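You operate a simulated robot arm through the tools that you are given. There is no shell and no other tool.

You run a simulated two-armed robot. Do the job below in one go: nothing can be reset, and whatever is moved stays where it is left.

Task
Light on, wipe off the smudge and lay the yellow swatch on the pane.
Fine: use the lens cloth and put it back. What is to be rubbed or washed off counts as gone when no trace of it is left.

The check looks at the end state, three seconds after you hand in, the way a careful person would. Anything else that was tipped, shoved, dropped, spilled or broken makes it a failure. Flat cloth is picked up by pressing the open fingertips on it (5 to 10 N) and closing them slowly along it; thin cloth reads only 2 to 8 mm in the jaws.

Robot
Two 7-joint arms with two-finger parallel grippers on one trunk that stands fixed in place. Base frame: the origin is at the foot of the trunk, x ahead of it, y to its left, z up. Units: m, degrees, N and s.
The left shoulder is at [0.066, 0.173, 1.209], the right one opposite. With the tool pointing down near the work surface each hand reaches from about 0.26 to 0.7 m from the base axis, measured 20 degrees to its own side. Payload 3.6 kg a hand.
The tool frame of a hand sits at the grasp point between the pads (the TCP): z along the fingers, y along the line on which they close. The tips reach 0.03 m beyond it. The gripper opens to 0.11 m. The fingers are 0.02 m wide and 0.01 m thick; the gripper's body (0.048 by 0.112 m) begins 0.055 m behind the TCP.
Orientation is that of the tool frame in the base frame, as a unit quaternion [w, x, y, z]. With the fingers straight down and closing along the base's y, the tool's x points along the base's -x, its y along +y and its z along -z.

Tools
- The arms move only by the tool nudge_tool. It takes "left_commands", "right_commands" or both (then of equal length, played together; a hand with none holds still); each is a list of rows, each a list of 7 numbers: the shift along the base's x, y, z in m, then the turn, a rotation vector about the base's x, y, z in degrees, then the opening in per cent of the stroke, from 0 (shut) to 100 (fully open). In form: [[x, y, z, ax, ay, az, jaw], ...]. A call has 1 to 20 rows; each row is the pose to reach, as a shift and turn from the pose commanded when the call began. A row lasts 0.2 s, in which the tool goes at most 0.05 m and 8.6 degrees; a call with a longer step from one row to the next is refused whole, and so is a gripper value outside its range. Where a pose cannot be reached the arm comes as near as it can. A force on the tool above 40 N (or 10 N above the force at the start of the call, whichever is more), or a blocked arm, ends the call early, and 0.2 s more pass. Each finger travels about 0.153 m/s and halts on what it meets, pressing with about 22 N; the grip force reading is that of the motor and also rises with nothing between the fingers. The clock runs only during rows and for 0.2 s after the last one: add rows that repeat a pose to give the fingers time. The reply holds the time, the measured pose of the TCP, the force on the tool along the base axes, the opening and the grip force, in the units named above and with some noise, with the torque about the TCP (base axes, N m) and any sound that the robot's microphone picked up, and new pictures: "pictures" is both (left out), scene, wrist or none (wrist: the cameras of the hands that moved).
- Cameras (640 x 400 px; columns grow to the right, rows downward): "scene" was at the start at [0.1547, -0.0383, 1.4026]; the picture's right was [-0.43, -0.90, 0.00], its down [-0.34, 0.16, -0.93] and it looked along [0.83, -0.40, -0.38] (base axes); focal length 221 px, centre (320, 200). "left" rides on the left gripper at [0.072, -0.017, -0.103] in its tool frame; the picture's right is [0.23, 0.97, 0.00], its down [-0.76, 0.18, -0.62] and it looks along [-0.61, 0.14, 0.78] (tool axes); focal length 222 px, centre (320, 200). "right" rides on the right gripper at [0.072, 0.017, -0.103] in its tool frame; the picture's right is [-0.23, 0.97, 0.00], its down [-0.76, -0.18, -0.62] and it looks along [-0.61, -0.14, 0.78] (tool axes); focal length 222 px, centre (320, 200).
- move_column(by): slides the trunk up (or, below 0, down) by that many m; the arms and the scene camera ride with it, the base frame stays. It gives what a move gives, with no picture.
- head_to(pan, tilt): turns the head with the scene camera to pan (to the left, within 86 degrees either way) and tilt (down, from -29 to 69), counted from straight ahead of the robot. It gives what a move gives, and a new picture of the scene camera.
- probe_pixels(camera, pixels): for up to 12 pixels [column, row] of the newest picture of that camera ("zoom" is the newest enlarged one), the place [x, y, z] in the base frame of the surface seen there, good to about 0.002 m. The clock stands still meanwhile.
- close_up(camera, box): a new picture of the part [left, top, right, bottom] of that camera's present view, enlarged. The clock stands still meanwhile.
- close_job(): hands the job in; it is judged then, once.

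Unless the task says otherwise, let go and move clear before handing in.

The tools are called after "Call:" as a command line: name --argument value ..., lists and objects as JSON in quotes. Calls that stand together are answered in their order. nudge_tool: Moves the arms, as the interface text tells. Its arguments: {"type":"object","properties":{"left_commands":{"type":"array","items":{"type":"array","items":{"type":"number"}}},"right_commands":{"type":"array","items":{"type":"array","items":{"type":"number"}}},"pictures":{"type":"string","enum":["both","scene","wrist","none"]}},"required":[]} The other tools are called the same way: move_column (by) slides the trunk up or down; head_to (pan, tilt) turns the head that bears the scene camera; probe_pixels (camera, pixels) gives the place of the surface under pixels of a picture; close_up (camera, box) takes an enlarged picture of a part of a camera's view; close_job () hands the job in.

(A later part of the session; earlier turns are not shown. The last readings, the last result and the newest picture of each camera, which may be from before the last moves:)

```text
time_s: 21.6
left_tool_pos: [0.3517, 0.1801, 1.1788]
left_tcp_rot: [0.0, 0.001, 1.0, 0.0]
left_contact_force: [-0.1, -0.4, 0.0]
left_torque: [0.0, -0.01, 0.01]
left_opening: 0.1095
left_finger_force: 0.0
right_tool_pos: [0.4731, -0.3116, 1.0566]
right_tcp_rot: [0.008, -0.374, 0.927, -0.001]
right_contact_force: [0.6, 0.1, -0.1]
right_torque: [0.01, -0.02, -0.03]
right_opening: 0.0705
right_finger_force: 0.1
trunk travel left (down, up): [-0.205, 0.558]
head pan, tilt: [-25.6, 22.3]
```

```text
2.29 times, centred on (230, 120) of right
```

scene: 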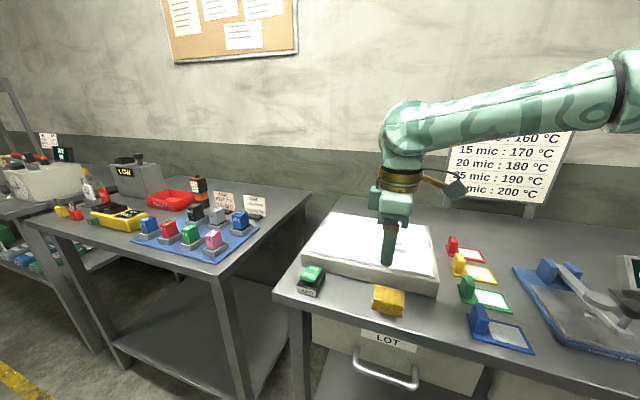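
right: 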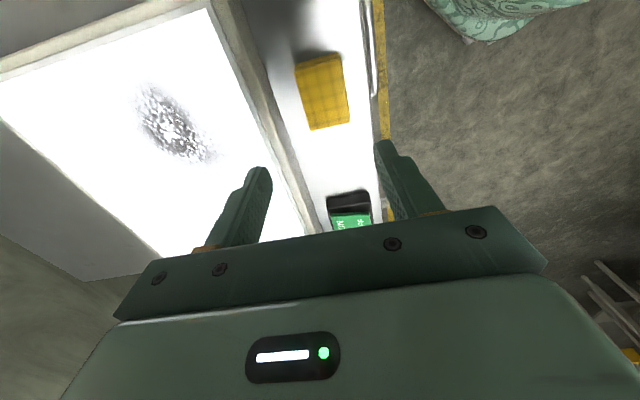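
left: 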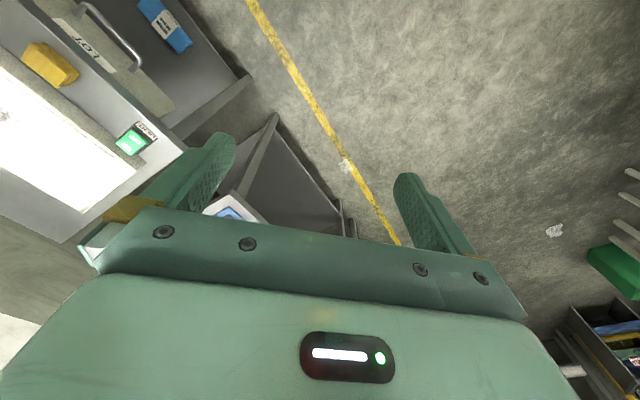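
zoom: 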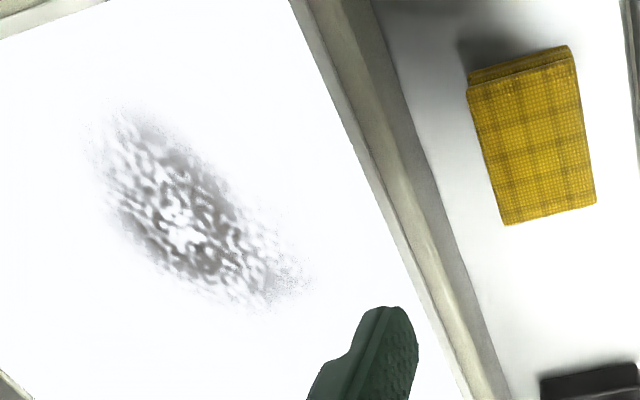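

Call:
probe_pixels --camera "zoom" --pixels '[[85, 145], [120, 100], [185, 130], [250, 200], [320, 285], [280, 312], [200, 295], [120, 235], [185, 215], [290, 10], [435, 310]]'

Call:
probe_pixels --camera "zoom" --pixels '[[473, 88], [570, 52], [594, 200], [508, 222], [535, 135], [470, 72], [568, 47], [500, 215]]'

Call:
close_up --camera "scene" --box '[350, 220, 450, 290]'

```text
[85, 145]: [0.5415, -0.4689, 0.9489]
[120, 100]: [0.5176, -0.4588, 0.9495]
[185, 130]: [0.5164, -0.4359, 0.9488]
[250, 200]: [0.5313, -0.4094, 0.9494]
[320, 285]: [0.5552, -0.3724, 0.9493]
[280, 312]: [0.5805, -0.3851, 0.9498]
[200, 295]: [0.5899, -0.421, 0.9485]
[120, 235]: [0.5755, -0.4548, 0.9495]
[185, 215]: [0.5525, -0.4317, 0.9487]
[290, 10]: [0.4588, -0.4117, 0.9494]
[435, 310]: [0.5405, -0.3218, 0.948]
```

```text
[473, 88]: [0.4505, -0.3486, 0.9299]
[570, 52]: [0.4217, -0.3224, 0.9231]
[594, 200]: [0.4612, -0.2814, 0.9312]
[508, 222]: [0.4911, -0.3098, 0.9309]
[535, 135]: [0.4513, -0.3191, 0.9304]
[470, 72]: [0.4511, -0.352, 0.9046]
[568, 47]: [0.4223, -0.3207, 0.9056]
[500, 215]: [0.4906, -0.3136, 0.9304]
```

```text
5.71 times, centred on (400, 255) of scene
```

zoom: 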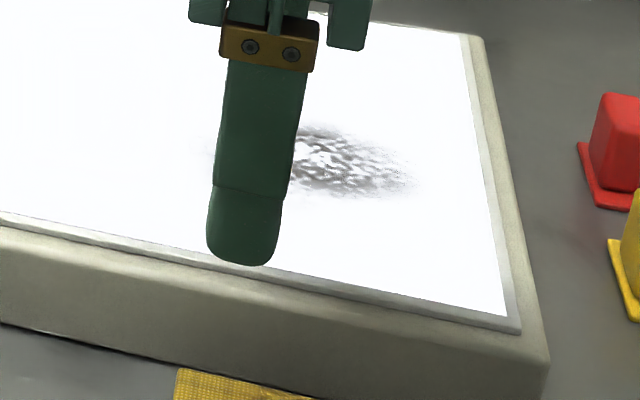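

Smudge covers u −0.135…−0.035, v 0.655…0.73 in bench axes (centre (0.5525,-0.4317)); cloth centre ≈(0.457,-0.3145). I'll straighten the tool, centre the open jaws over the cloth and stop just above it to check the alignment.

Call:
nudge_tool --right_commands '[[-0.008, -0.002, -0.02, -0.12, 0.45, 0.75, 60], [-0.015, -0.0035, -0.05, -0.25, 0.9, 1.5, 60], [-0.015, -0.0035, -0.075, -0.25, 0.9, 1.5, 60], [-0.015, -0.0035, -0.082, -0.25, 0.9, 1.5, 60], [-0.015, -0.0035, -0.082, -0.25, 0.9, 1.5, 60], [-0.015, -0.0035, -0.082, -0.25, 0.9, 1.5, 60]]'

Call:
close_up --camera "scene" --box '[350, 230, 450, 330]'

Call:
close_up --camera "right" --box '[180, 40, 480, 230]'

```text
time_s: 23.0
left_tool_pos: [0.3517, 0.1803, 1.1804]
left_tcp_rot: [0.0, 0.0, 1.0, 0.001]
left_contact_force: [-0.1, 0.7, 0.2]
left_torque: [0.0, 0.01, 0.0]
left_opening: 0.1101
left_finger_force: 0.2
right_tool_pos: [0.4555, -0.3152, 0.9736]
right_tcp_rot: [0.0, -0.386, 0.923, 0.0]
right_contact_force: [-0.3, 0.2, -0.1]
right_torque: [0.02, 0.0, 0.0]
right_opening: 0.0662
right_finger_force: 0.1
trunk travel left (down, up): [-0.205, 0.558]
head pan, tilt: [-25.6, 22.3]
```

scene: 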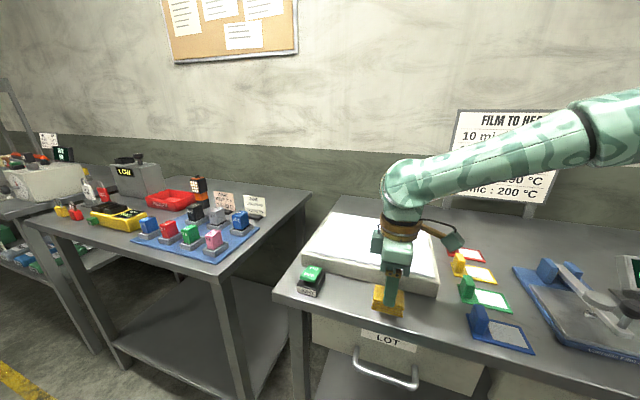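
right: 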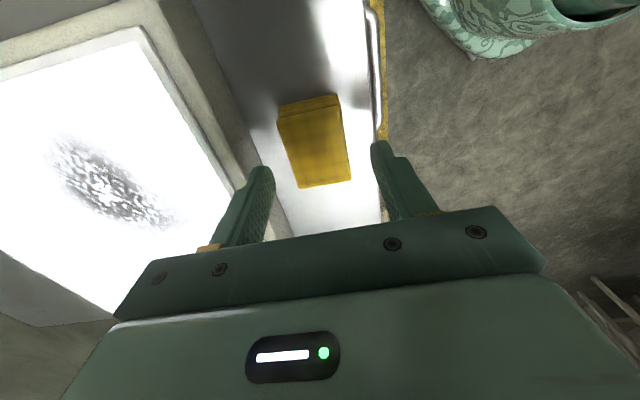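

```text
4.00 times, centred on (400, 280) of scene
```

zoom: 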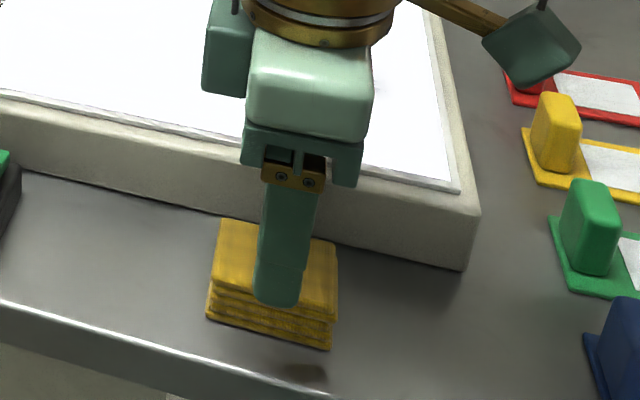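

```text
2.11 times, centred on (330, 135) of right
```

zoom: 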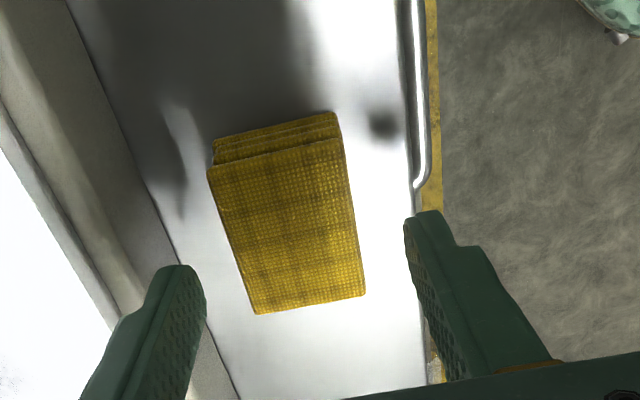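

The jaws straddle the cloth evenly (fingers at about (180,290) and (430,260) of the zoom, cloth between). I'll descend to fingertip height ~11 mm above the bench and close slowly.

Call:
nudge_tool --right_commands '[[0, 0, -0.015, 0, 0, 0, 60], [0, 0, -0.028, 0, 0, 0, 60], [0, 0, -0.034, 0, 0, 0, 60], [0, 0, -0.034, 0, 0, 0, 60], [0, 0, -0.034, 0, 0, 0, 50], [0, 0, -0.034, 0, 0, 0, 42], [0, 0, -0.034, 0, 0, 0, 36], [0, 0, -0.034, 0, 0, 0, 32], [0, 0, -0.034, 0, 0, 0, 28], [0, 0, -0.034, 0, 0, 0, 28]]'

Call:
close_up --camera "scene" --box '[350, 230, 450, 330]'

```text
time_s: 25.2
left_tool_pos: [0.3509, 0.1796, 1.1794]
left_tcp_rot: [0.0, 0.0, 1.0, 0.0]
left_contact_force: [-0.3, 0.4, -0.4]
left_torque: [-0.01, 0.0, 0.0]
left_opening: 0.1101
left_finger_force: 0.2
right_tool_pos: [0.4581, -0.3149, 0.9401]
right_tcp_rot: [0.001, -0.386, 0.923, 0.0]
right_contact_force: [0.2, -1.0, 1.1]
right_torque: [-0.02, -0.01, -0.04]
right_opening: 0.0442
right_finger_force: 21.9
trunk travel left (down, up): [-0.205, 0.558]
head pan, tilt: [-25.6, 22.3]
```

scene: 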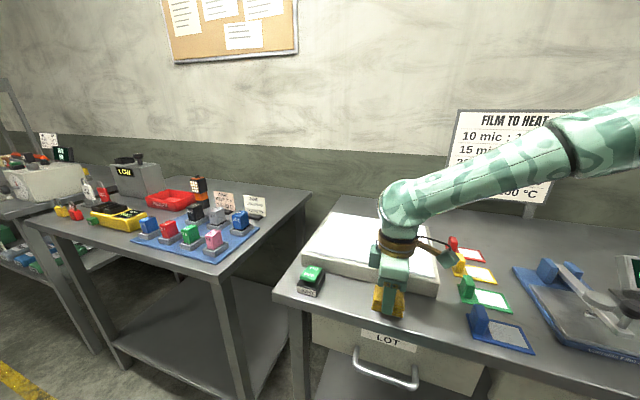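
right: 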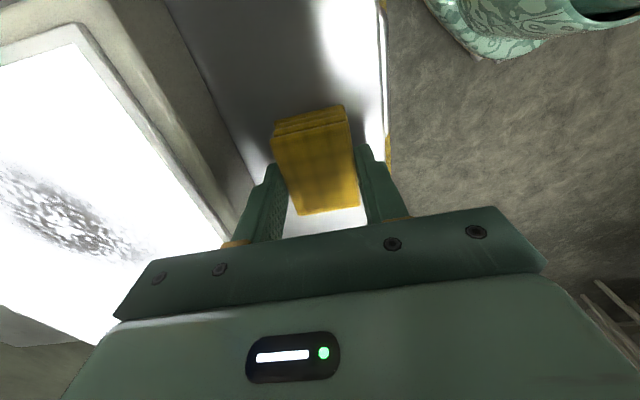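

```text
4.00 times, centred on (400, 280) of scene
```

zoom: 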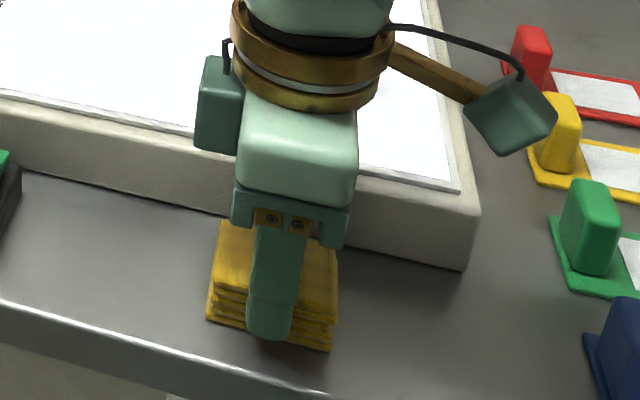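

The jaws stopped at 0.0442 m with 21.9 N, so the cloth block is gripped. I'll lift it 9 cm and check that it comes along.

Call:
nudge_tool --right_commands '[[0, 0, 0.01, 0, 0, 0, 28], [0, 0, 0.03, 0, 0, 0, 28], [0, 0, 0.06, 0, 0, 0, 28], [0, 0, 0.09, 0, 0, 0, 28], [0, 0, 0.09, 0, 0, 0, 28]]'

Call:
close_up --camera "scene" --box '[350, 210, 450, 310]'

```text
time_s: 26.4
left_tool_pos: [0.3515, 0.1813, 1.18]
left_tcp_rot: [0.0, 0.0, 1.0, 0.0]
left_contact_force: [0.0, 0.8, -0.8]
left_torque: [0.03, 0.0, 0.0]
left_opening: 0.11
left_finger_force: 0.0
right_tool_pos: [0.4564, -0.3163, 1.0298]
right_tcp_rot: [0.0, -0.387, 0.922, 0.001]
right_contact_force: [-0.2, -0.4, -1.4]
right_torque: [0.03, 0.0, -0.01]
right_opening: 0.0443
right_finger_force: 22.0
trunk travel left (down, up): [-0.205, 0.558]
head pan, tilt: [-25.6, 22.3]
```

scene: 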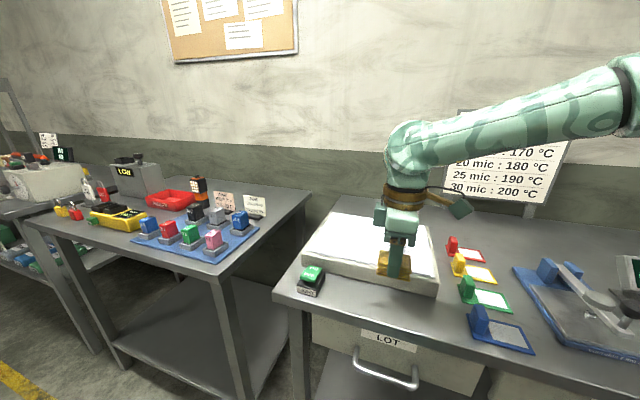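
right: 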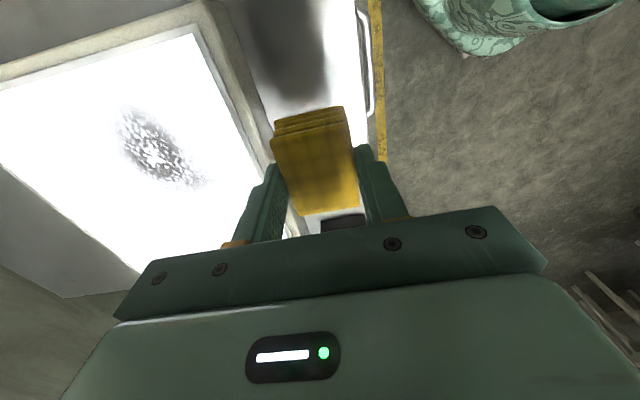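

```text
4.00 times, centred on (400, 260) of scene
```

zoom: 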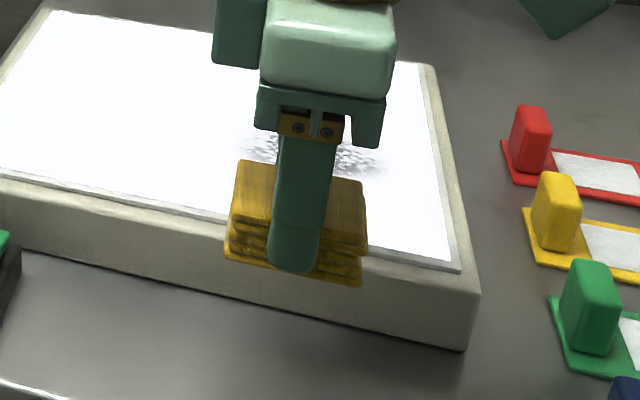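

The cloth is held and lifted (bottom at about 0.989). I'll carry it over the smudge centre, then lower gently until I feel contact.

Call:
nudge_tool --right_commands '[[0.03, -0.035, 0, 0, 0, 0, 28], [0.06, -0.07, 0, 0, 0, 0, 28], [0.09, -0.105, 0, 0, 0, 0, 28], [0.096, -0.112, -0.015, 0, 0, 0, 28], [0.096, -0.112, -0.03, 0, 0, 0, 28], [0.096, -0.112, -0.036, 0, 0, 0, 28], [0.096, -0.112, -0.038, 0, 0, 0, 28], [0.096, -0.112, -0.039, 0, 0, 0, 28], [0.096, -0.112, -0.039, 0, 0, 0, 28]]'

```text
time_s: 28.4
left_tool_pos: [0.3517, 0.1802, 1.179]
left_tcp_rot: [0.001, 0.0, 1.0, 0.0]
left_contact_force: [0.2, 0.6, 0.3]
left_torque: [-0.03, -0.03, 0.02]
left_opening: 0.1101
left_finger_force: 0.0
right_tool_pos: [0.5537, -0.4259, 0.9896]
right_tcp_rot: [0.001, -0.387, 0.922, 0.001]
right_contact_force: [0.4, -0.3, -0.2]
right_torque: [-0.01, 0.0, 0.0]
right_opening: 0.0444
right_finger_force: 22.4
trunk travel left (down, up): [-0.205, 0.558]
head pan, tilt: [-25.6, 22.3]
```

scene: 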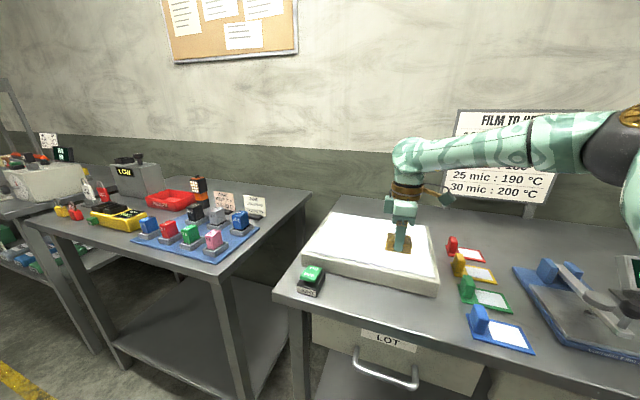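
right: 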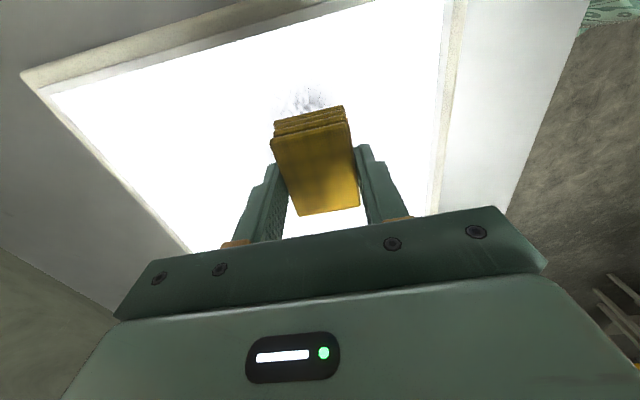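

No contact force yet at TCP z 0.990, with the cloth right over the smudge. I'll lower further in 1 mm steps to find contact.

Call:
nudge_tool --right_commands '[[0, 0, -0.001, 0, 0, 0, 28], [0, 0, -0.002, 0, 0, 0, 28], [0, 0, -0.002, 0, 0, 0, 28]]' --pictures "none"

```text
time_s: 29.2
left_tool_pos: [0.3515, 0.1792, 1.1792]
left_tcp_rot: [-0.001, 0.0, 1.0, 0.0]
left_contact_force: [0.3, -0.2, -0.6]
left_torque: [-0.03, -0.01, -0.01]
left_opening: 0.1098
left_finger_force: 0.2
right_tool_pos: [0.5532, -0.427, 0.9889]
right_tcp_rot: [0.001, -0.385, 0.923, 0.0]
right_contact_force: [-0.5, -0.8, 0.0]
right_torque: [0.03, -0.03, -0.03]
right_opening: 0.0444
right_finger_force: 22.0
trunk travel left (down, up): [-0.205, 0.558]
head pan, tilt: [-25.6, 22.3]
```

Call:
nudge_tool --right_commands '[[0, 0, -0.001, 0, 0, 0, 28], [0, 0, -0.002, 0, 0, 0, 28], [0, 0, -0.002, 0, 0, 0, 28]]' --pictures "none"

```text
time_s: 30.0
left_tool_pos: [0.3507, 0.1808, 1.1799]
left_tcp_rot: [0.0, 0.0, 1.0, -0.001]
left_contact_force: [0.7, 0.4, -0.1]
left_torque: [0.06, 0.01, 0.03]
left_opening: 0.1101
left_finger_force: 0.1
right_tool_pos: [0.5534, -0.426, 0.9879]
right_tcp_rot: [0.001, -0.386, 0.922, 0.0]
right_contact_force: [0.6, -0.9, 10.5]
right_torque: [-0.01, 0.23, 0.01]
right_opening: 0.0443
right_finger_force: 21.9
trunk travel left (down, up): [-0.205, 0.558]
head pan, tilt: [-25.6, 22.3]
```

Contact at 10.5 N. Now I'll wipe in overlapping strokes along the smudge's length (three lanes 2 cm apart), covering it fully.

Call:
nudge_tool --right_commands '[[-0.0175, -0.0178, -0.002, 0, 0, 0, 28], [-0.0316, -0.0321, -0.002, 0, 0, 0, 28], [-0.014, -0.0143, -0.002, 0, 0, 0, 28], [0.0035, 0.0036, -0.002, 0, 0, 0, 28], [0.021, 0.0214, -0.002, 0, 0, 0, 28], [0.0351, 0.0356, -0.002, 0, 0, 0, 28], [0.0494, 0.0216, -0.002, 0, 0, 0, 28], [0.0318, 0.0038, -0.002, 0, 0, 0, 28], [0.0143, -0.014, -0.002, 0, 0, 0, 28], [-0.0032, -0.0318, -0.002, 0, 0, 0, 28], [-0.0173, -0.0461, -0.002, 0, 0, 0, 28], [-0.033, -0.0307, -0.002, 0, 0, 0, 28], [-0.0473, -0.0167, -0.002, 0, 0, 0, 28], [-0.0297, 0.0011, -0.002, 0, 0, 0, 28], [-0.0122, 0.019, -0.002, 0, 0, 0, 28], [0.0053, 0.0368, -0.002, 0, 0, 0, 28], [0.0194, 0.051, -0.002, 0, 0, 0, 28], [0.0104, 0.0248, -0.002, 0, 0, 0, 28], [0, 0, -0.002, 0, 0, 0, 28], [0, 0, -0.002, 0, 0, 0, 28]]'

```text
time_s: 34.2
left_tool_pos: [0.3508, 0.1816, 1.1796]
left_tcp_rot: [0.0, 0.0, 1.0, 0.001]
left_contact_force: [-0.2, -0.1, 0.8]
left_torque: [-0.01, -0.01, -0.01]
left_opening: 0.1099
left_finger_force: 0.0
right_tool_pos: [0.5519, -0.427, 0.985]
right_tcp_rot: [0.001, -0.386, 0.923, 0.0]
right_contact_force: [0.5, 3.0, 12.1]
right_torque: [0.15, -0.03, 0.01]
right_opening: 0.0444
right_finger_force: 22.1
trunk travel left (down, up): [-0.205, 0.558]
head pan, tilt: [-25.6, 22.3]
```

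scene: 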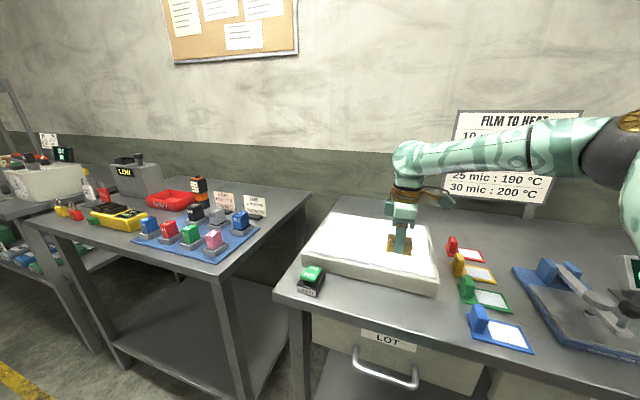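
right: 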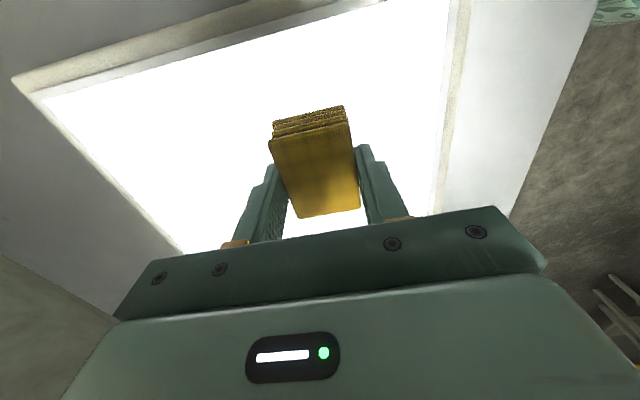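

The wrist view no longer shows smudge around the cloth. I'll lift and move aside to inspect the pane.

Call:
nudge_tool --right_commands '[[0, 0, 0.01, 0, 0, 0, 28], [-0.01, 0.02, 0.04, 0, 0, 0, 28], [-0.04, 0.05, 0.05, 0, 0, 0, 28], [-0.08, 0.09, 0.05, 0, 0, 0, 28], [-0.097, 0.112, 0.05, 0, 0, 0, 28], [-0.097, 0.112, 0.05, 0, 0, 0, 28]]'

Call:
close_up --camera "scene" --box '[290, 205, 450, 305]'

Call:
close_up --camera "right" --box '[0, 10, 280, 290]'

```text
refused: row 4 steps farther than a row can; nothing moved
```

```text
4.00 times, centred on (370, 255) of scene
```

zoom: 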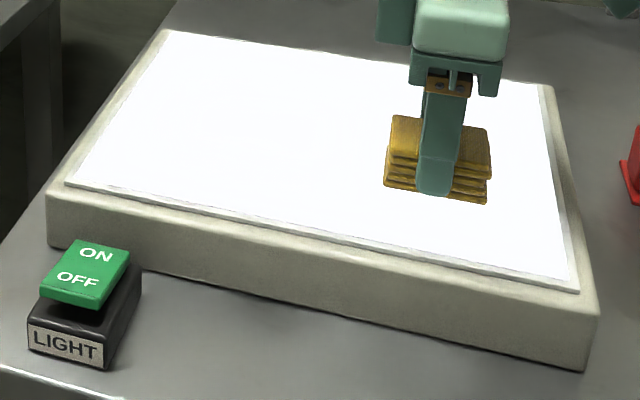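

```text
1.43 times, centred on (140, 150) of right
```

zoom: 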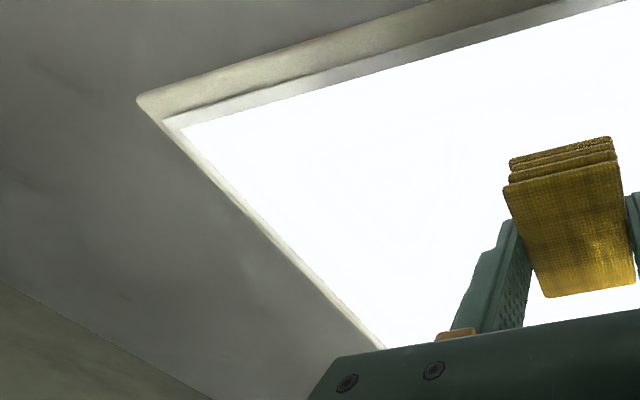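

One step was too long, so nothing moved; the pane looks clean, but the glow could hide faint residue. Before lifting I'll add a second, crosswise set of strokes over a slightly wider area at the same pressure.

Call:
nudge_tool --right_commands '[[-0.0285, 0.0281, 0, 0, 0, 0, 28], [-0.0439, 0.0124, 0, 0, 0, 0, 28], [-0.0601, -0.004, 0, 0, 0, 0, 28], [-0.0423, -0.0216, 0, 0, 0, 0, 28], [-0.0244, -0.0391, 0, 0, 0, 0, 28], [-0.0066, -0.0566, 0, 0, 0, 0, 28], [0.0145, -0.0423, 0, 0, 0, 0, 28], [-0.0069, -0.0213, 0, 0, 0, 0, 28], [-0.0283, -0.0002, 0, 0, 0, 0, 28], [-0.0285, 0.0281, 0, 0, 0, 0, 28], [-0.0002, 0.0212, 0, 0, 0, 0, 28], [0.0212, 0.0002, 0, 0, 0, 0, 28], [0.039, -0.0174, 0, 0, 0, 0, 28], [0.0494, 0.0075, 0, 0, 0, 0, 28], [0.0281, 0.0285, 0, 0, 0, 0, 28], [0.0067, 0.0495, 0, 0, 0, 0, 28], [0.0207, 0.0638, 0, 0, 0, 0, 28], [0.0421, 0.0428, 0, 0, 0, 0, 28], [0.0563, 0.0287, 0, 0, 0, 0, 28], [0.021, 0.0214, 0, 0, 0, 0, 28]]'

```text
time_s: 38.4
left_tool_pos: [0.3503, 0.1794, 1.1807]
left_tcp_rot: [0.0, 0.0, 1.0, 0.0]
left_contact_force: [0.3, -0.4, 0.6]
left_torque: [0.02, -0.06, -0.01]
left_opening: 0.1101
left_finger_force: 0.2
right_tool_pos: [0.5722, -0.4043, 0.9855]
right_tcp_rot: [0.002, -0.387, 0.922, 0.001]
right_contact_force: [-0.6, -0.3, -0.3]
right_torque: [0.01, -0.04, 0.01]
right_opening: 0.0443
right_finger_force: 22.2
trunk travel left (down, up): [-0.205, 0.558]
head pan, tilt: [-25.6, 22.3]
```

scene: 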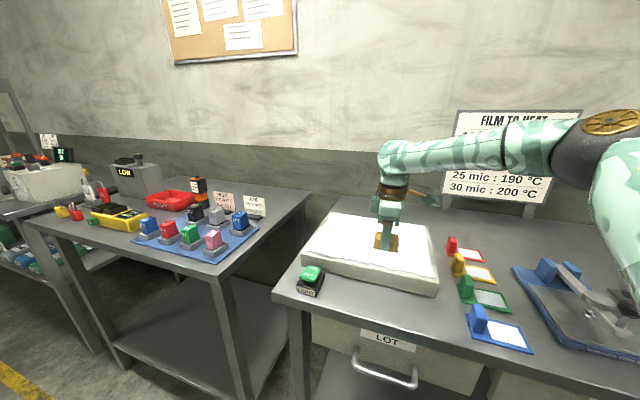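
right: 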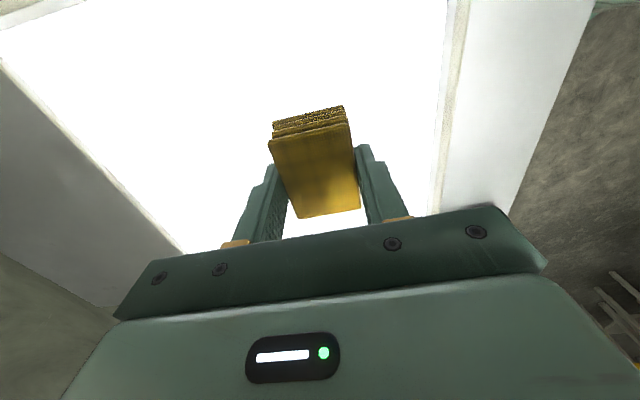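

Force is now ~0, so the cloth slid a few mm up in the jaws; the first pass did the pressing. I'll lift, move back over the front edge, and inspect the pane closely.

Call:
nudge_tool --right_commands '[[0, 0, 0.015, 0, 0, 0, 28], [-0.01, 0.01, 0.045, 0, 0, 0, 28], [-0.035, 0.03, 0.055, 0, 0, 0, 28], [-0.06, 0.05, 0.055, 0, 0, 0, 28], [-0.085, 0.07, 0.055, 0, 0, 0, 28], [-0.115, 0.09, 0.055, 0, 0, 0, 28], [-0.115, 0.09, 0.055, 0, 0, 0, 28]]'

Call:
close_up --camera "scene" --box '[290, 205, 450, 305]'

Call:
close_up --camera "right" --box '[0, 10, 280, 290]'

```text
time_s: 40.0
left_tool_pos: [0.3523, 0.1802, 1.1797]
left_tcp_rot: [-0.001, 0.0, 1.0, 0.0]
left_contact_force: [-0.1, -0.3, 0.3]
left_torque: [0.01, 0.0, 0.02]
left_opening: 0.1104
left_finger_force: 0.1
right_tool_pos: [0.4604, -0.3159, 1.0386]
right_tcp_rot: [0.001, -0.386, 0.922, 0.0]
right_contact_force: [-0.2, -0.1, -1.5]
right_torque: [0.03, 0.0, -0.01]
right_opening: 0.0442
right_finger_force: 21.3
trunk travel left (down, up): [-0.205, 0.558]
head pan, tilt: [-25.6, 22.3]
```

scene: 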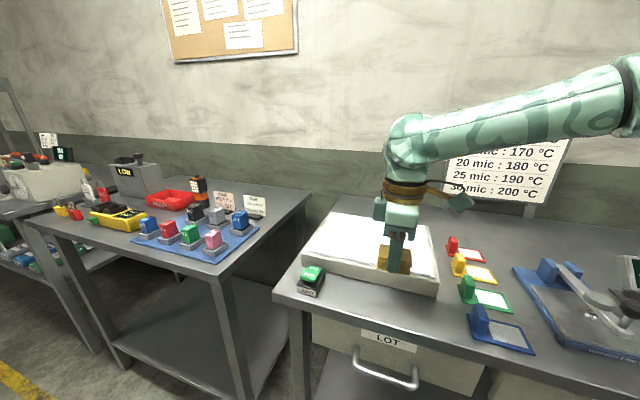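
right: 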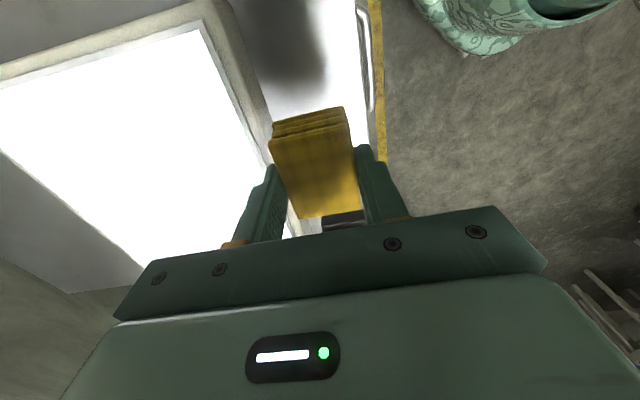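

```text
4.00 times, centred on (370, 255) of scene
```

zoom: 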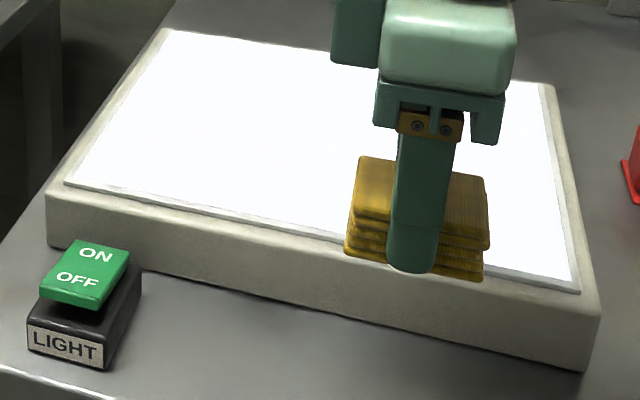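

```text
1.43 times, centred on (140, 150) of right
```

zoom: 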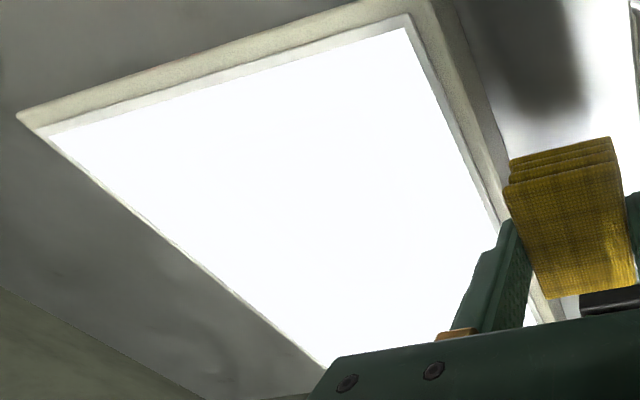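

No smudge is visible. I'll zoom tightly on the area it occupied to check for faint traces before putting the cloth back.

Call:
close_up --camera "right" --box '[80, 80, 240, 220]'

Call:
close_up --camera "scene" --box '[395, 215, 445, 265]'

```text
2.86 times, centred on (160, 150) of right
```

zoom: 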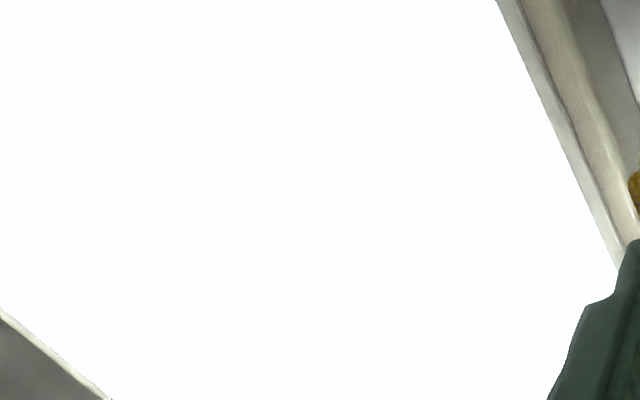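

```text
8.00 times, centred on (420, 240) of scene
```

zoom: 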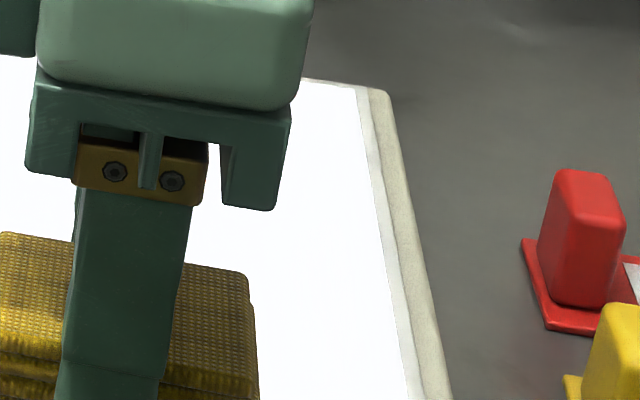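

The zooms show a clean, saturated pane. Since the second pass had light contact, I'll do one more perimeter-plus-centre pass with about 1 mm of press to be sure nothing faint is left at the rim.

Call:
nudge_tool --right_commands '[[0.03, -0.035, 0, 0, 0, 0, 28], [0.06, -0.07, 0, 0, 0, 0, 28], [0.09, -0.105, -0.02, 0, 0, 0, 28], [0.0955, -0.1105, -0.045, 0, 0, 0, 28], [0.0955, -0.1105, -0.056, 0, 0, 0, 28], [0.0851, -0.1353, -0.0565, 0, 0, 0, 28], [0.0994, -0.1564, -0.0565, 0, 0, 0, 28], [0.1205, -0.1422, -0.0565, 0, 0, 0, 28], [0.1344, -0.1207, -0.0565, 0, 0, 0, 28], [0.1449, -0.0959, -0.0565, 0, 0, 0, 28], [0.1362, -0.0692, -0.0565, 0, 0, 0, 28], [0.1163, -0.0538, -0.0565, 0, 0, 0, 28], [0.088, -0.061, -0.0565, 0, 0, 0, 28], [0.067, -0.0824, -0.0565, 0, 0, 0, 28], [0.0531, -0.1038, -0.0565, 0, 0, 0, 28], [0.0532, -0.1321, -0.0565, 0, 0, 0, 28], [0.071, -0.1496, -0.0565, 0, 0, 0, 28], [0.0936, -0.1296, -0.0565, 0, 0, 0, 28], [0.106, -0.0998, -0.0565, 0, 0, 0, 28], [0.106, -0.0998, -0.0565, 0, 0, 0, 28]]'

```text
refused: row 3 steps farther than a row can; nothing moved
```

The third row was 0.2 mm too long; I'll soften it and resend.

Call:
nudge_tool --right_commands '[[0.03, -0.035, 0, 0, 0, 0, 28], [0.06, -0.07, 0, 0, 0, 0, 28], [0.085, -0.1, -0.015, 0, 0, 0, 28], [0.0955, -0.1105, -0.045, 0, 0, 0, 28], [0.0955, -0.1105, -0.056, 0, 0, 0, 28], [0.0851, -0.1353, -0.0565, 0, 0, 0, 28], [0.0994, -0.1564, -0.0565, 0, 0, 0, 28], [0.1205, -0.1422, -0.0565, 0, 0, 0, 28], [0.1344, -0.1207, -0.0565, 0, 0, 0, 28], [0.1449, -0.0959, -0.0565, 0, 0, 0, 28], [0.1362, -0.0692, -0.0565, 0, 0, 0, 28], [0.1163, -0.0538, -0.0565, 0, 0, 0, 28], [0.088, -0.061, -0.0565, 0, 0, 0, 28], [0.067, -0.0824, -0.0565, 0, 0, 0, 28], [0.0531, -0.1038, -0.0565, 0, 0, 0, 28], [0.0532, -0.1321, -0.0565, 0, 0, 0, 28], [0.071, -0.1496, -0.0565, 0, 0, 0, 28], [0.0936, -0.1296, -0.0565, 0, 0, 0, 28], [0.106, -0.0998, -0.0565, 0, 0, 0, 28], [0.106, -0.0998, -0.0565, 0, 0, 0, 28]]'

```text
time_s: 44.2
left_tool_pos: [0.3518, 0.1801, 1.1796]
left_tcp_rot: [0.0, 0.0, 1.0, 0.001]
left_contact_force: [-0.3, -0.4, -0.1]
left_torque: [0.0, 0.01, 0.04]
left_opening: 0.11
left_finger_force: 0.0
right_tool_pos: [0.5659, -0.417, 0.9847]
right_tcp_rot: [0.001, -0.386, 0.922, 0.001]
right_contact_force: [-0.6, -0.9, 2.1]
right_torque: [0.03, 0.04, 0.01]
right_opening: 0.0443
right_finger_force: 21.5
trunk travel left (down, up): [-0.205, 0.558]
head pan, tilt: [-25.6, 22.3]
```

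scene: 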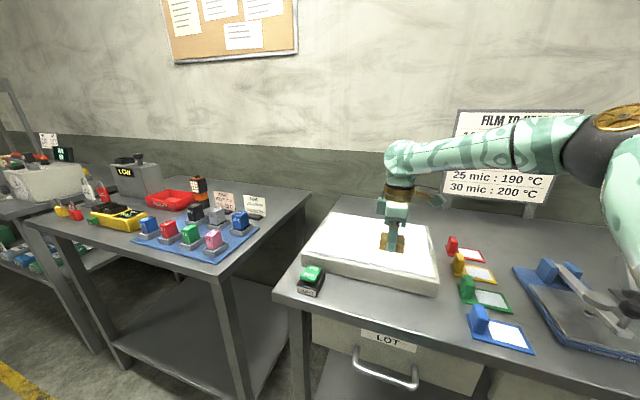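
right: 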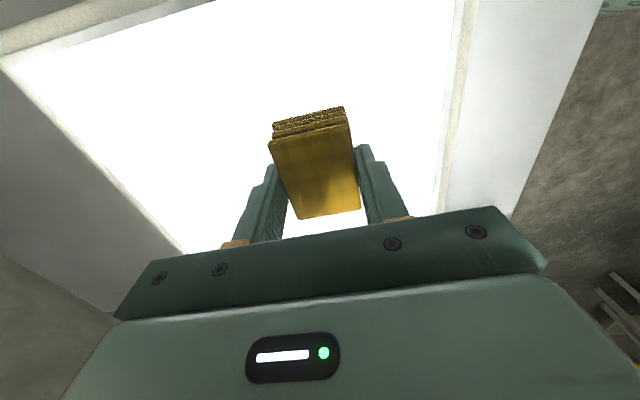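

Contact is light (2 N) at this height. One more pass pressing 1.5 mm deeper, then lift at the end.

Call:
nudge_tool --right_commands '[[-0.014, -0.0143, -0.0015, 0, 0, 0, 28], [-0.0316, -0.0321, -0.0015, 0, 0, 0, 28], [-0.0314, -0.0533, -0.0015, 0, 0, 0, 28], [-0.0067, -0.0495, -0.0015, 0, 0, 0, 28], [0.0151, -0.0317, -0.0015, 0, 0, 0, 28], [0.0319, -0.0103, -0.0015, 0, 0, 0, 28], [0.0373, 0.0166, -0.0015, 0, 0, 0, 28], [0.0195, 0.0341, -0.0015, 0, 0, 0, 28], [0.001, 0.048, -0.0015, 0, 0, 0, 28], [-0.0179, 0.0316, -0.0015, 0, 0, 0, 28], [-0.034, 0.0124, -0.002, 0, 0, 0, 28], [-0.0495, -0.0075, -0.002, 0, 0, 0, 28], [-0.0528, -0.0323, -0.002, 0, 0, 0, 28], [-0.0195, -0.0369, -0.002, 0, 0, 0, 28], [0.0023, -0.0191, -0.002, 0, 0, 0, 28], [0.0176, 0.0037, -0.002, 0, 0, 0, 28], [-0.0156, 0.0013, -0.002, 0, 0, 0, 28], [-0.0331, -0.0165, -0.002, 0, 0, 0, 28], [-0.007, -0.0071, -0.002, 0, 0, 0, 28]]'

```text
time_s: 48.2
left_tool_pos: [0.3487, 0.1814, 1.18]
left_tcp_rot: [0.001, 0.0, 1.0, 0.0]
left_contact_force: [0.9, -0.6, -1.1]
left_torque: [0.0, -0.01, -0.01]
left_opening: 0.1099
left_finger_force: 0.0
right_tool_pos: [0.5569, -0.4245, 0.9836]
right_tcp_rot: [0.001, -0.385, 0.923, -0.002]
right_contact_force: [-8.7, -5.0, 21.8]
right_torque: [0.07, 0.21, -0.01]
right_opening: 0.0444
right_finger_force: 22.7
trunk travel left (down, up): [-0.205, 0.558]
head pan, tilt: [-25.6, 22.3]
```

scene: 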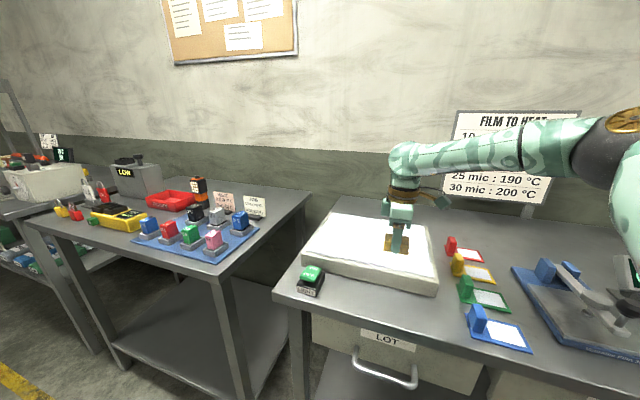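
right: 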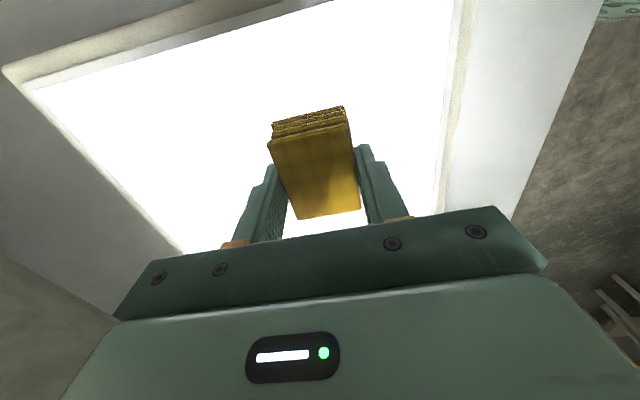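

Good firm contact on that pass (22 N). Now I lift and carry the cloth back to its original spot (command offset −0.101, +0.1075), stopping a few mm above the bench.

Call:
nudge_tool --right_commands '[[0, 0, 0.015, 0, 0, 0, 28], [0, 0, 0.05, 0, 0, 0, 28], [-0.03, 0.032, 0.055, 0, 0, 0, 28], [-0.06, 0.064, 0.055, 0, 0, 0, 28], [-0.09, 0.096, 0.055, 0, 0, 0, 28], [-0.101, 0.1075, 0.03, 0, 0, 0, 28], [-0.101, 0.1075, -0.005, 0, 0, 0, 28], [-0.101, 0.1075, -0.03, 0, 0, 0, 28], [-0.101, 0.1075, -0.04, 0, 0, 0, 28], [-0.101, 0.1075, -0.04, 0, 0, 0, 28]]'

Call:
close_up --camera "scene" --box '[350, 230, 450, 330]'

```text
time_s: 50.4
left_tool_pos: [0.3519, 0.1795, 1.1788]
left_tcp_rot: [0.0, 0.0, 1.0, 0.0]
left_contact_force: [-0.1, -0.3, 1.1]
left_torque: [0.02, 0.0, -0.01]
left_opening: 0.1097
left_finger_force: 0.0
right_tool_pos: [0.4571, -0.3152, 0.9406]
right_tcp_rot: [0.0, -0.386, 0.922, 0.0]
right_contact_force: [-0.3, -0.9, -0.2]
right_torque: [0.0, 0.01, -0.01]
right_opening: 0.0446
right_finger_force: 22.4
trunk travel left (down, up): [-0.205, 0.558]
head pan, tilt: [-25.6, 22.3]
```

scene: 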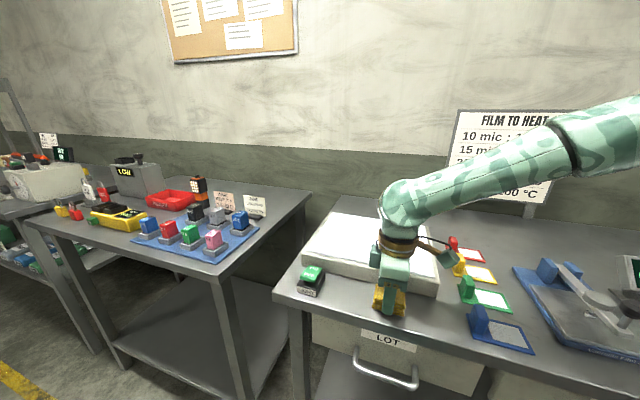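
right: 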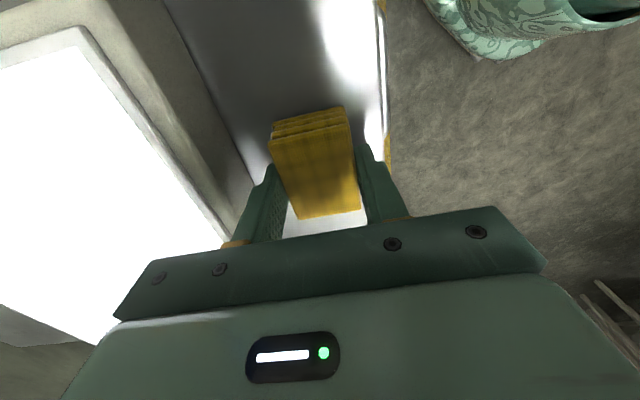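

```text
4.00 times, centred on (400, 280) of scene
```

zoom: 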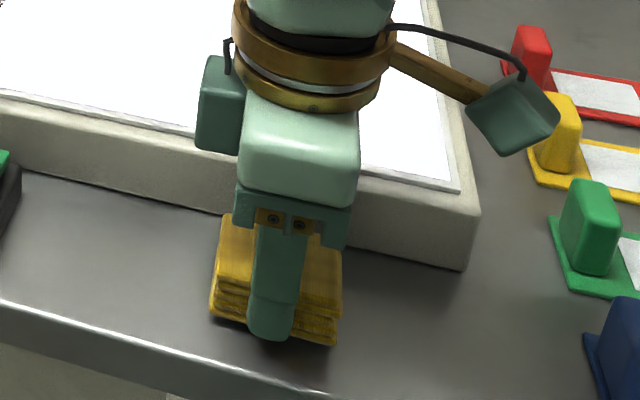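

The cloth is back over its place (TCP (0.457,-0.315), same as at pickup) hovering ~3–4 mm. I'll lower in 1 mm steps to touch down.

Call:
nudge_tool --right_commands '[[0, 0, -0.001, 0, 0, 0, 28], [0, 0, -0.002, 0, 0, 0, 28], [0, 0, -0.003, 0, 0, 0, 28], [0, 0, -0.0035, 0, 0, 0, 28], [0, 0, -0.0035, 0, 0, 0, 28]]' --pictures "none"

```text
time_s: 51.6
left_tool_pos: [0.351, 0.1804, 1.1799]
left_tcp_rot: [0.0, 0.0, 1.0, 0.0]
left_contact_force: [0.6, -0.2, 0.4]
left_torque: [-0.01, 0.02, 0.01]
left_opening: 0.1098
left_finger_force: 0.1
right_tool_pos: [0.4575, -0.3159, 0.9366]
right_tcp_rot: [0.001, -0.386, 0.923, 0.0]
right_contact_force: [-0.8, 0.6, -1.2]
right_torque: [0.01, -0.04, -0.01]
right_opening: 0.0443
right_finger_force: 21.6
trunk travel left (down, up): [-0.205, 0.558]
head pan, tilt: [-25.6, 22.3]
```

Call:
nudge_tool --right_commands '[[0, 0, -0.001, 0, 0, 0, 28], [0, 0, -0.001, 0, 0, 0, 28], [0, 0, -0.0015, 0, 0, 0, 28], [0, 0, -0.0015, 0, 0, 0, 28]]' --pictures "none"

```text
time_s: 52.6
left_tool_pos: [0.3511, 0.1793, 1.1792]
left_tcp_rot: [0.0, 0.0, 1.0, 0.0]
left_contact_force: [0.8, 0.4, 0.0]
left_torque: [0.04, 0.01, 0.01]
left_opening: 0.11
left_finger_force: 0.1
right_tool_pos: [0.4572, -0.3137, 0.9367]
right_tcp_rot: [0.001, -0.386, 0.923, 0.001]
right_contact_force: [0.0, 0.1, -0.4]
right_torque: [0.0, 0.0, -0.01]
right_opening: 0.0447
right_finger_force: 21.4
trunk travel left (down, up): [-0.205, 0.558]
head pan, tilt: [-25.6, 22.3]
```

Still no upward force; I'll continue down a bit further.

Call:
nudge_tool --right_commands '[[0, 0, -0.001, 0, 0, 0, 28], [0, 0, -0.001, 0, 0, 0, 28], [0, 0, -0.0015, 0, 0, 0, 28], [0, 0, -0.0015, 0, 0, 0, 28]]' --pictures "wrist"

Call:
close_up --camera "scene" --box '[370, 270, 430, 325]'

```text
time_s: 53.6
left_tool_pos: [0.352, 0.1807, 1.1795]
left_tcp_rot: [0.001, -0.001, 1.0, 0.0]
left_contact_force: [0.0, 0.4, 0.6]
left_torque: [0.01, 0.0, -0.02]
left_opening: 0.1097
left_finger_force: 0.1
right_tool_pos: [0.4576, -0.3148, 0.9359]
right_tcp_rot: [0.002, -0.386, 0.923, -0.001]
right_contact_force: [1.7, -0.9, 6.6]
right_torque: [0.0, -0.04, -0.02]
right_opening: 0.0444
right_finger_force: 22.4
trunk travel left (down, up): [-0.205, 0.558]
head pan, tilt: [-25.6, 22.3]
```

right: 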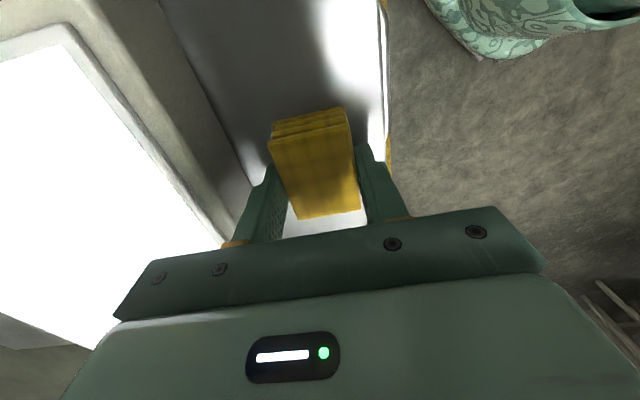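

```text
7.27 times, centred on (400, 298) of scene
```

zoom: 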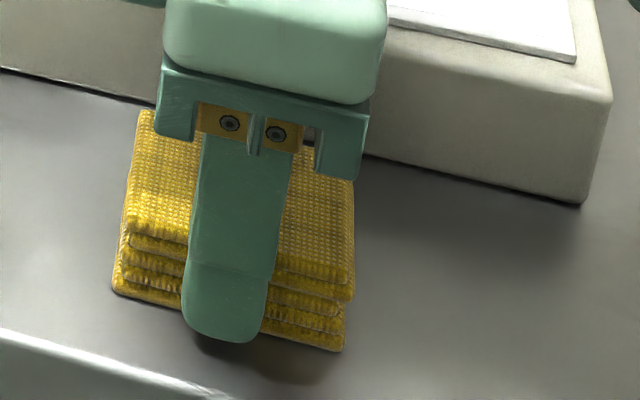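

Touchdown at 6.6 N, the cloth sits flat on the bench. I'll open the jaws slowly and then rise clear.

Call:
nudge_tool --right_commands '[[0, 0, 0.0005, 0, 0, 0, 36], [0, 0, 0.0005, 0, 0, 0, 44], [0, 0, 0.0005, 0, 0, 0, 52], [0, 0, 0.0005, 0, 0, 0, 60], [0, 0, 0.0005, 0, 0, 0, 60], [0, 0, 0.02, 0, 0, 0, 60], [0, 0, 0.05, 0, 0, 0, 60], [0, 0, 0.09, 0, 0, 0, 60], [0, 0, 0.11, 0, 0, 0, 60], [0, 0, 0.11, 0, 0, 0, 60]]'

Call:
close_up --camera "scene" --box '[290, 205, 450, 325]'

```text
time_s: 55.8
left_tool_pos: [0.3512, 0.1806, 1.1796]
left_tcp_rot: [0.0, 0.0, 1.0, 0.0]
left_contact_force: [0.2, 0.6, -0.5]
left_torque: [0.04, 0.01, 0.04]
left_opening: 0.1099
left_finger_force: 0.1
right_tool_pos: [0.4572, -0.3149, 1.0448]
right_tcp_rot: [0.0, -0.386, 0.923, 0.0]
right_contact_force: [-0.2, 1.4, -0.6]
right_torque: [0.01, 0.01, 0.03]
right_opening: 0.0662
right_finger_force: 0.1
trunk travel left (down, up): [-0.205, 0.558]
head pan, tilt: [-25.6, 22.3]
```

scene: 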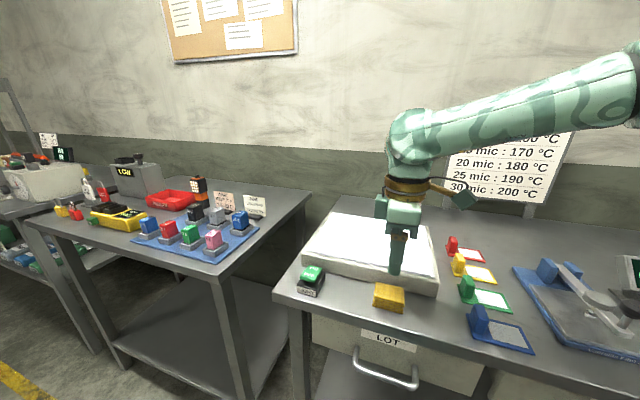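
right: 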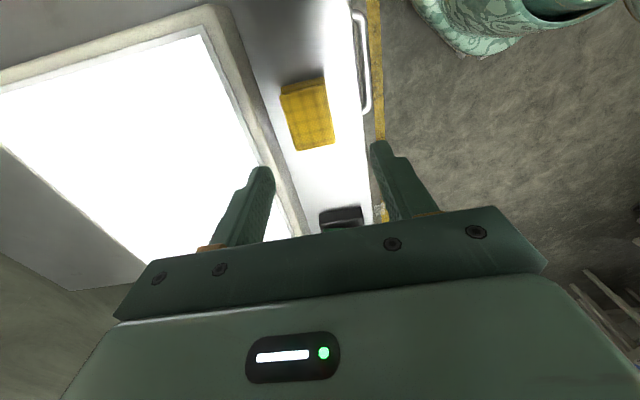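

```text
3.33 times, centred on (370, 265) of scene
```

zoom: 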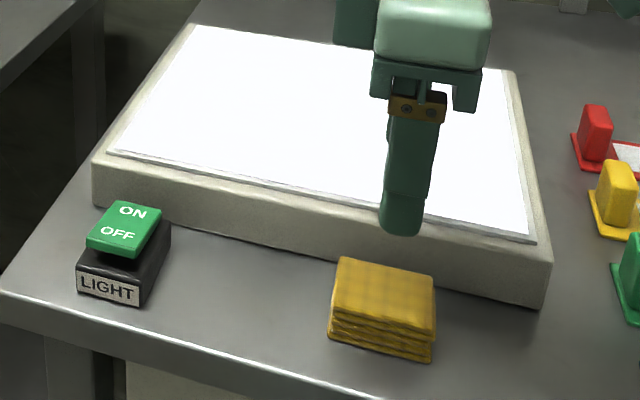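

Call:
probe_pixels --camera "zoom" --pixels '[[341, 260], [433, 275], [434, 332], [332, 312], [432, 358], [330, 332], [100, 152], [545, 290], [85, 292], [140, 302], [385, 290]]'

Call:
probe_pixels --camera "right" --pixels '[[281, 92], [324, 78], [333, 140], [299, 149], [100, 110], [190, 60]]'

```text
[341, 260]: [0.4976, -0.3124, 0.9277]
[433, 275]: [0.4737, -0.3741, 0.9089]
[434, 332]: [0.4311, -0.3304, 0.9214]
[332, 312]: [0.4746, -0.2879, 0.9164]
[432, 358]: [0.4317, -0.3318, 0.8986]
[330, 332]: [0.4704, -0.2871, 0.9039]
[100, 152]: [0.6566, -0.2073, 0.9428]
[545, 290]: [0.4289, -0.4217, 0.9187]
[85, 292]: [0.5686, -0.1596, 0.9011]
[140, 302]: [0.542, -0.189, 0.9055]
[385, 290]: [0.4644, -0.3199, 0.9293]
```

```text
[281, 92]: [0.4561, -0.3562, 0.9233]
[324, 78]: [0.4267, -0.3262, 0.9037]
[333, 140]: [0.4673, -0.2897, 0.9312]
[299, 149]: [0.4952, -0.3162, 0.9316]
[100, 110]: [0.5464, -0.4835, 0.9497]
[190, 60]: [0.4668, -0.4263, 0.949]
```

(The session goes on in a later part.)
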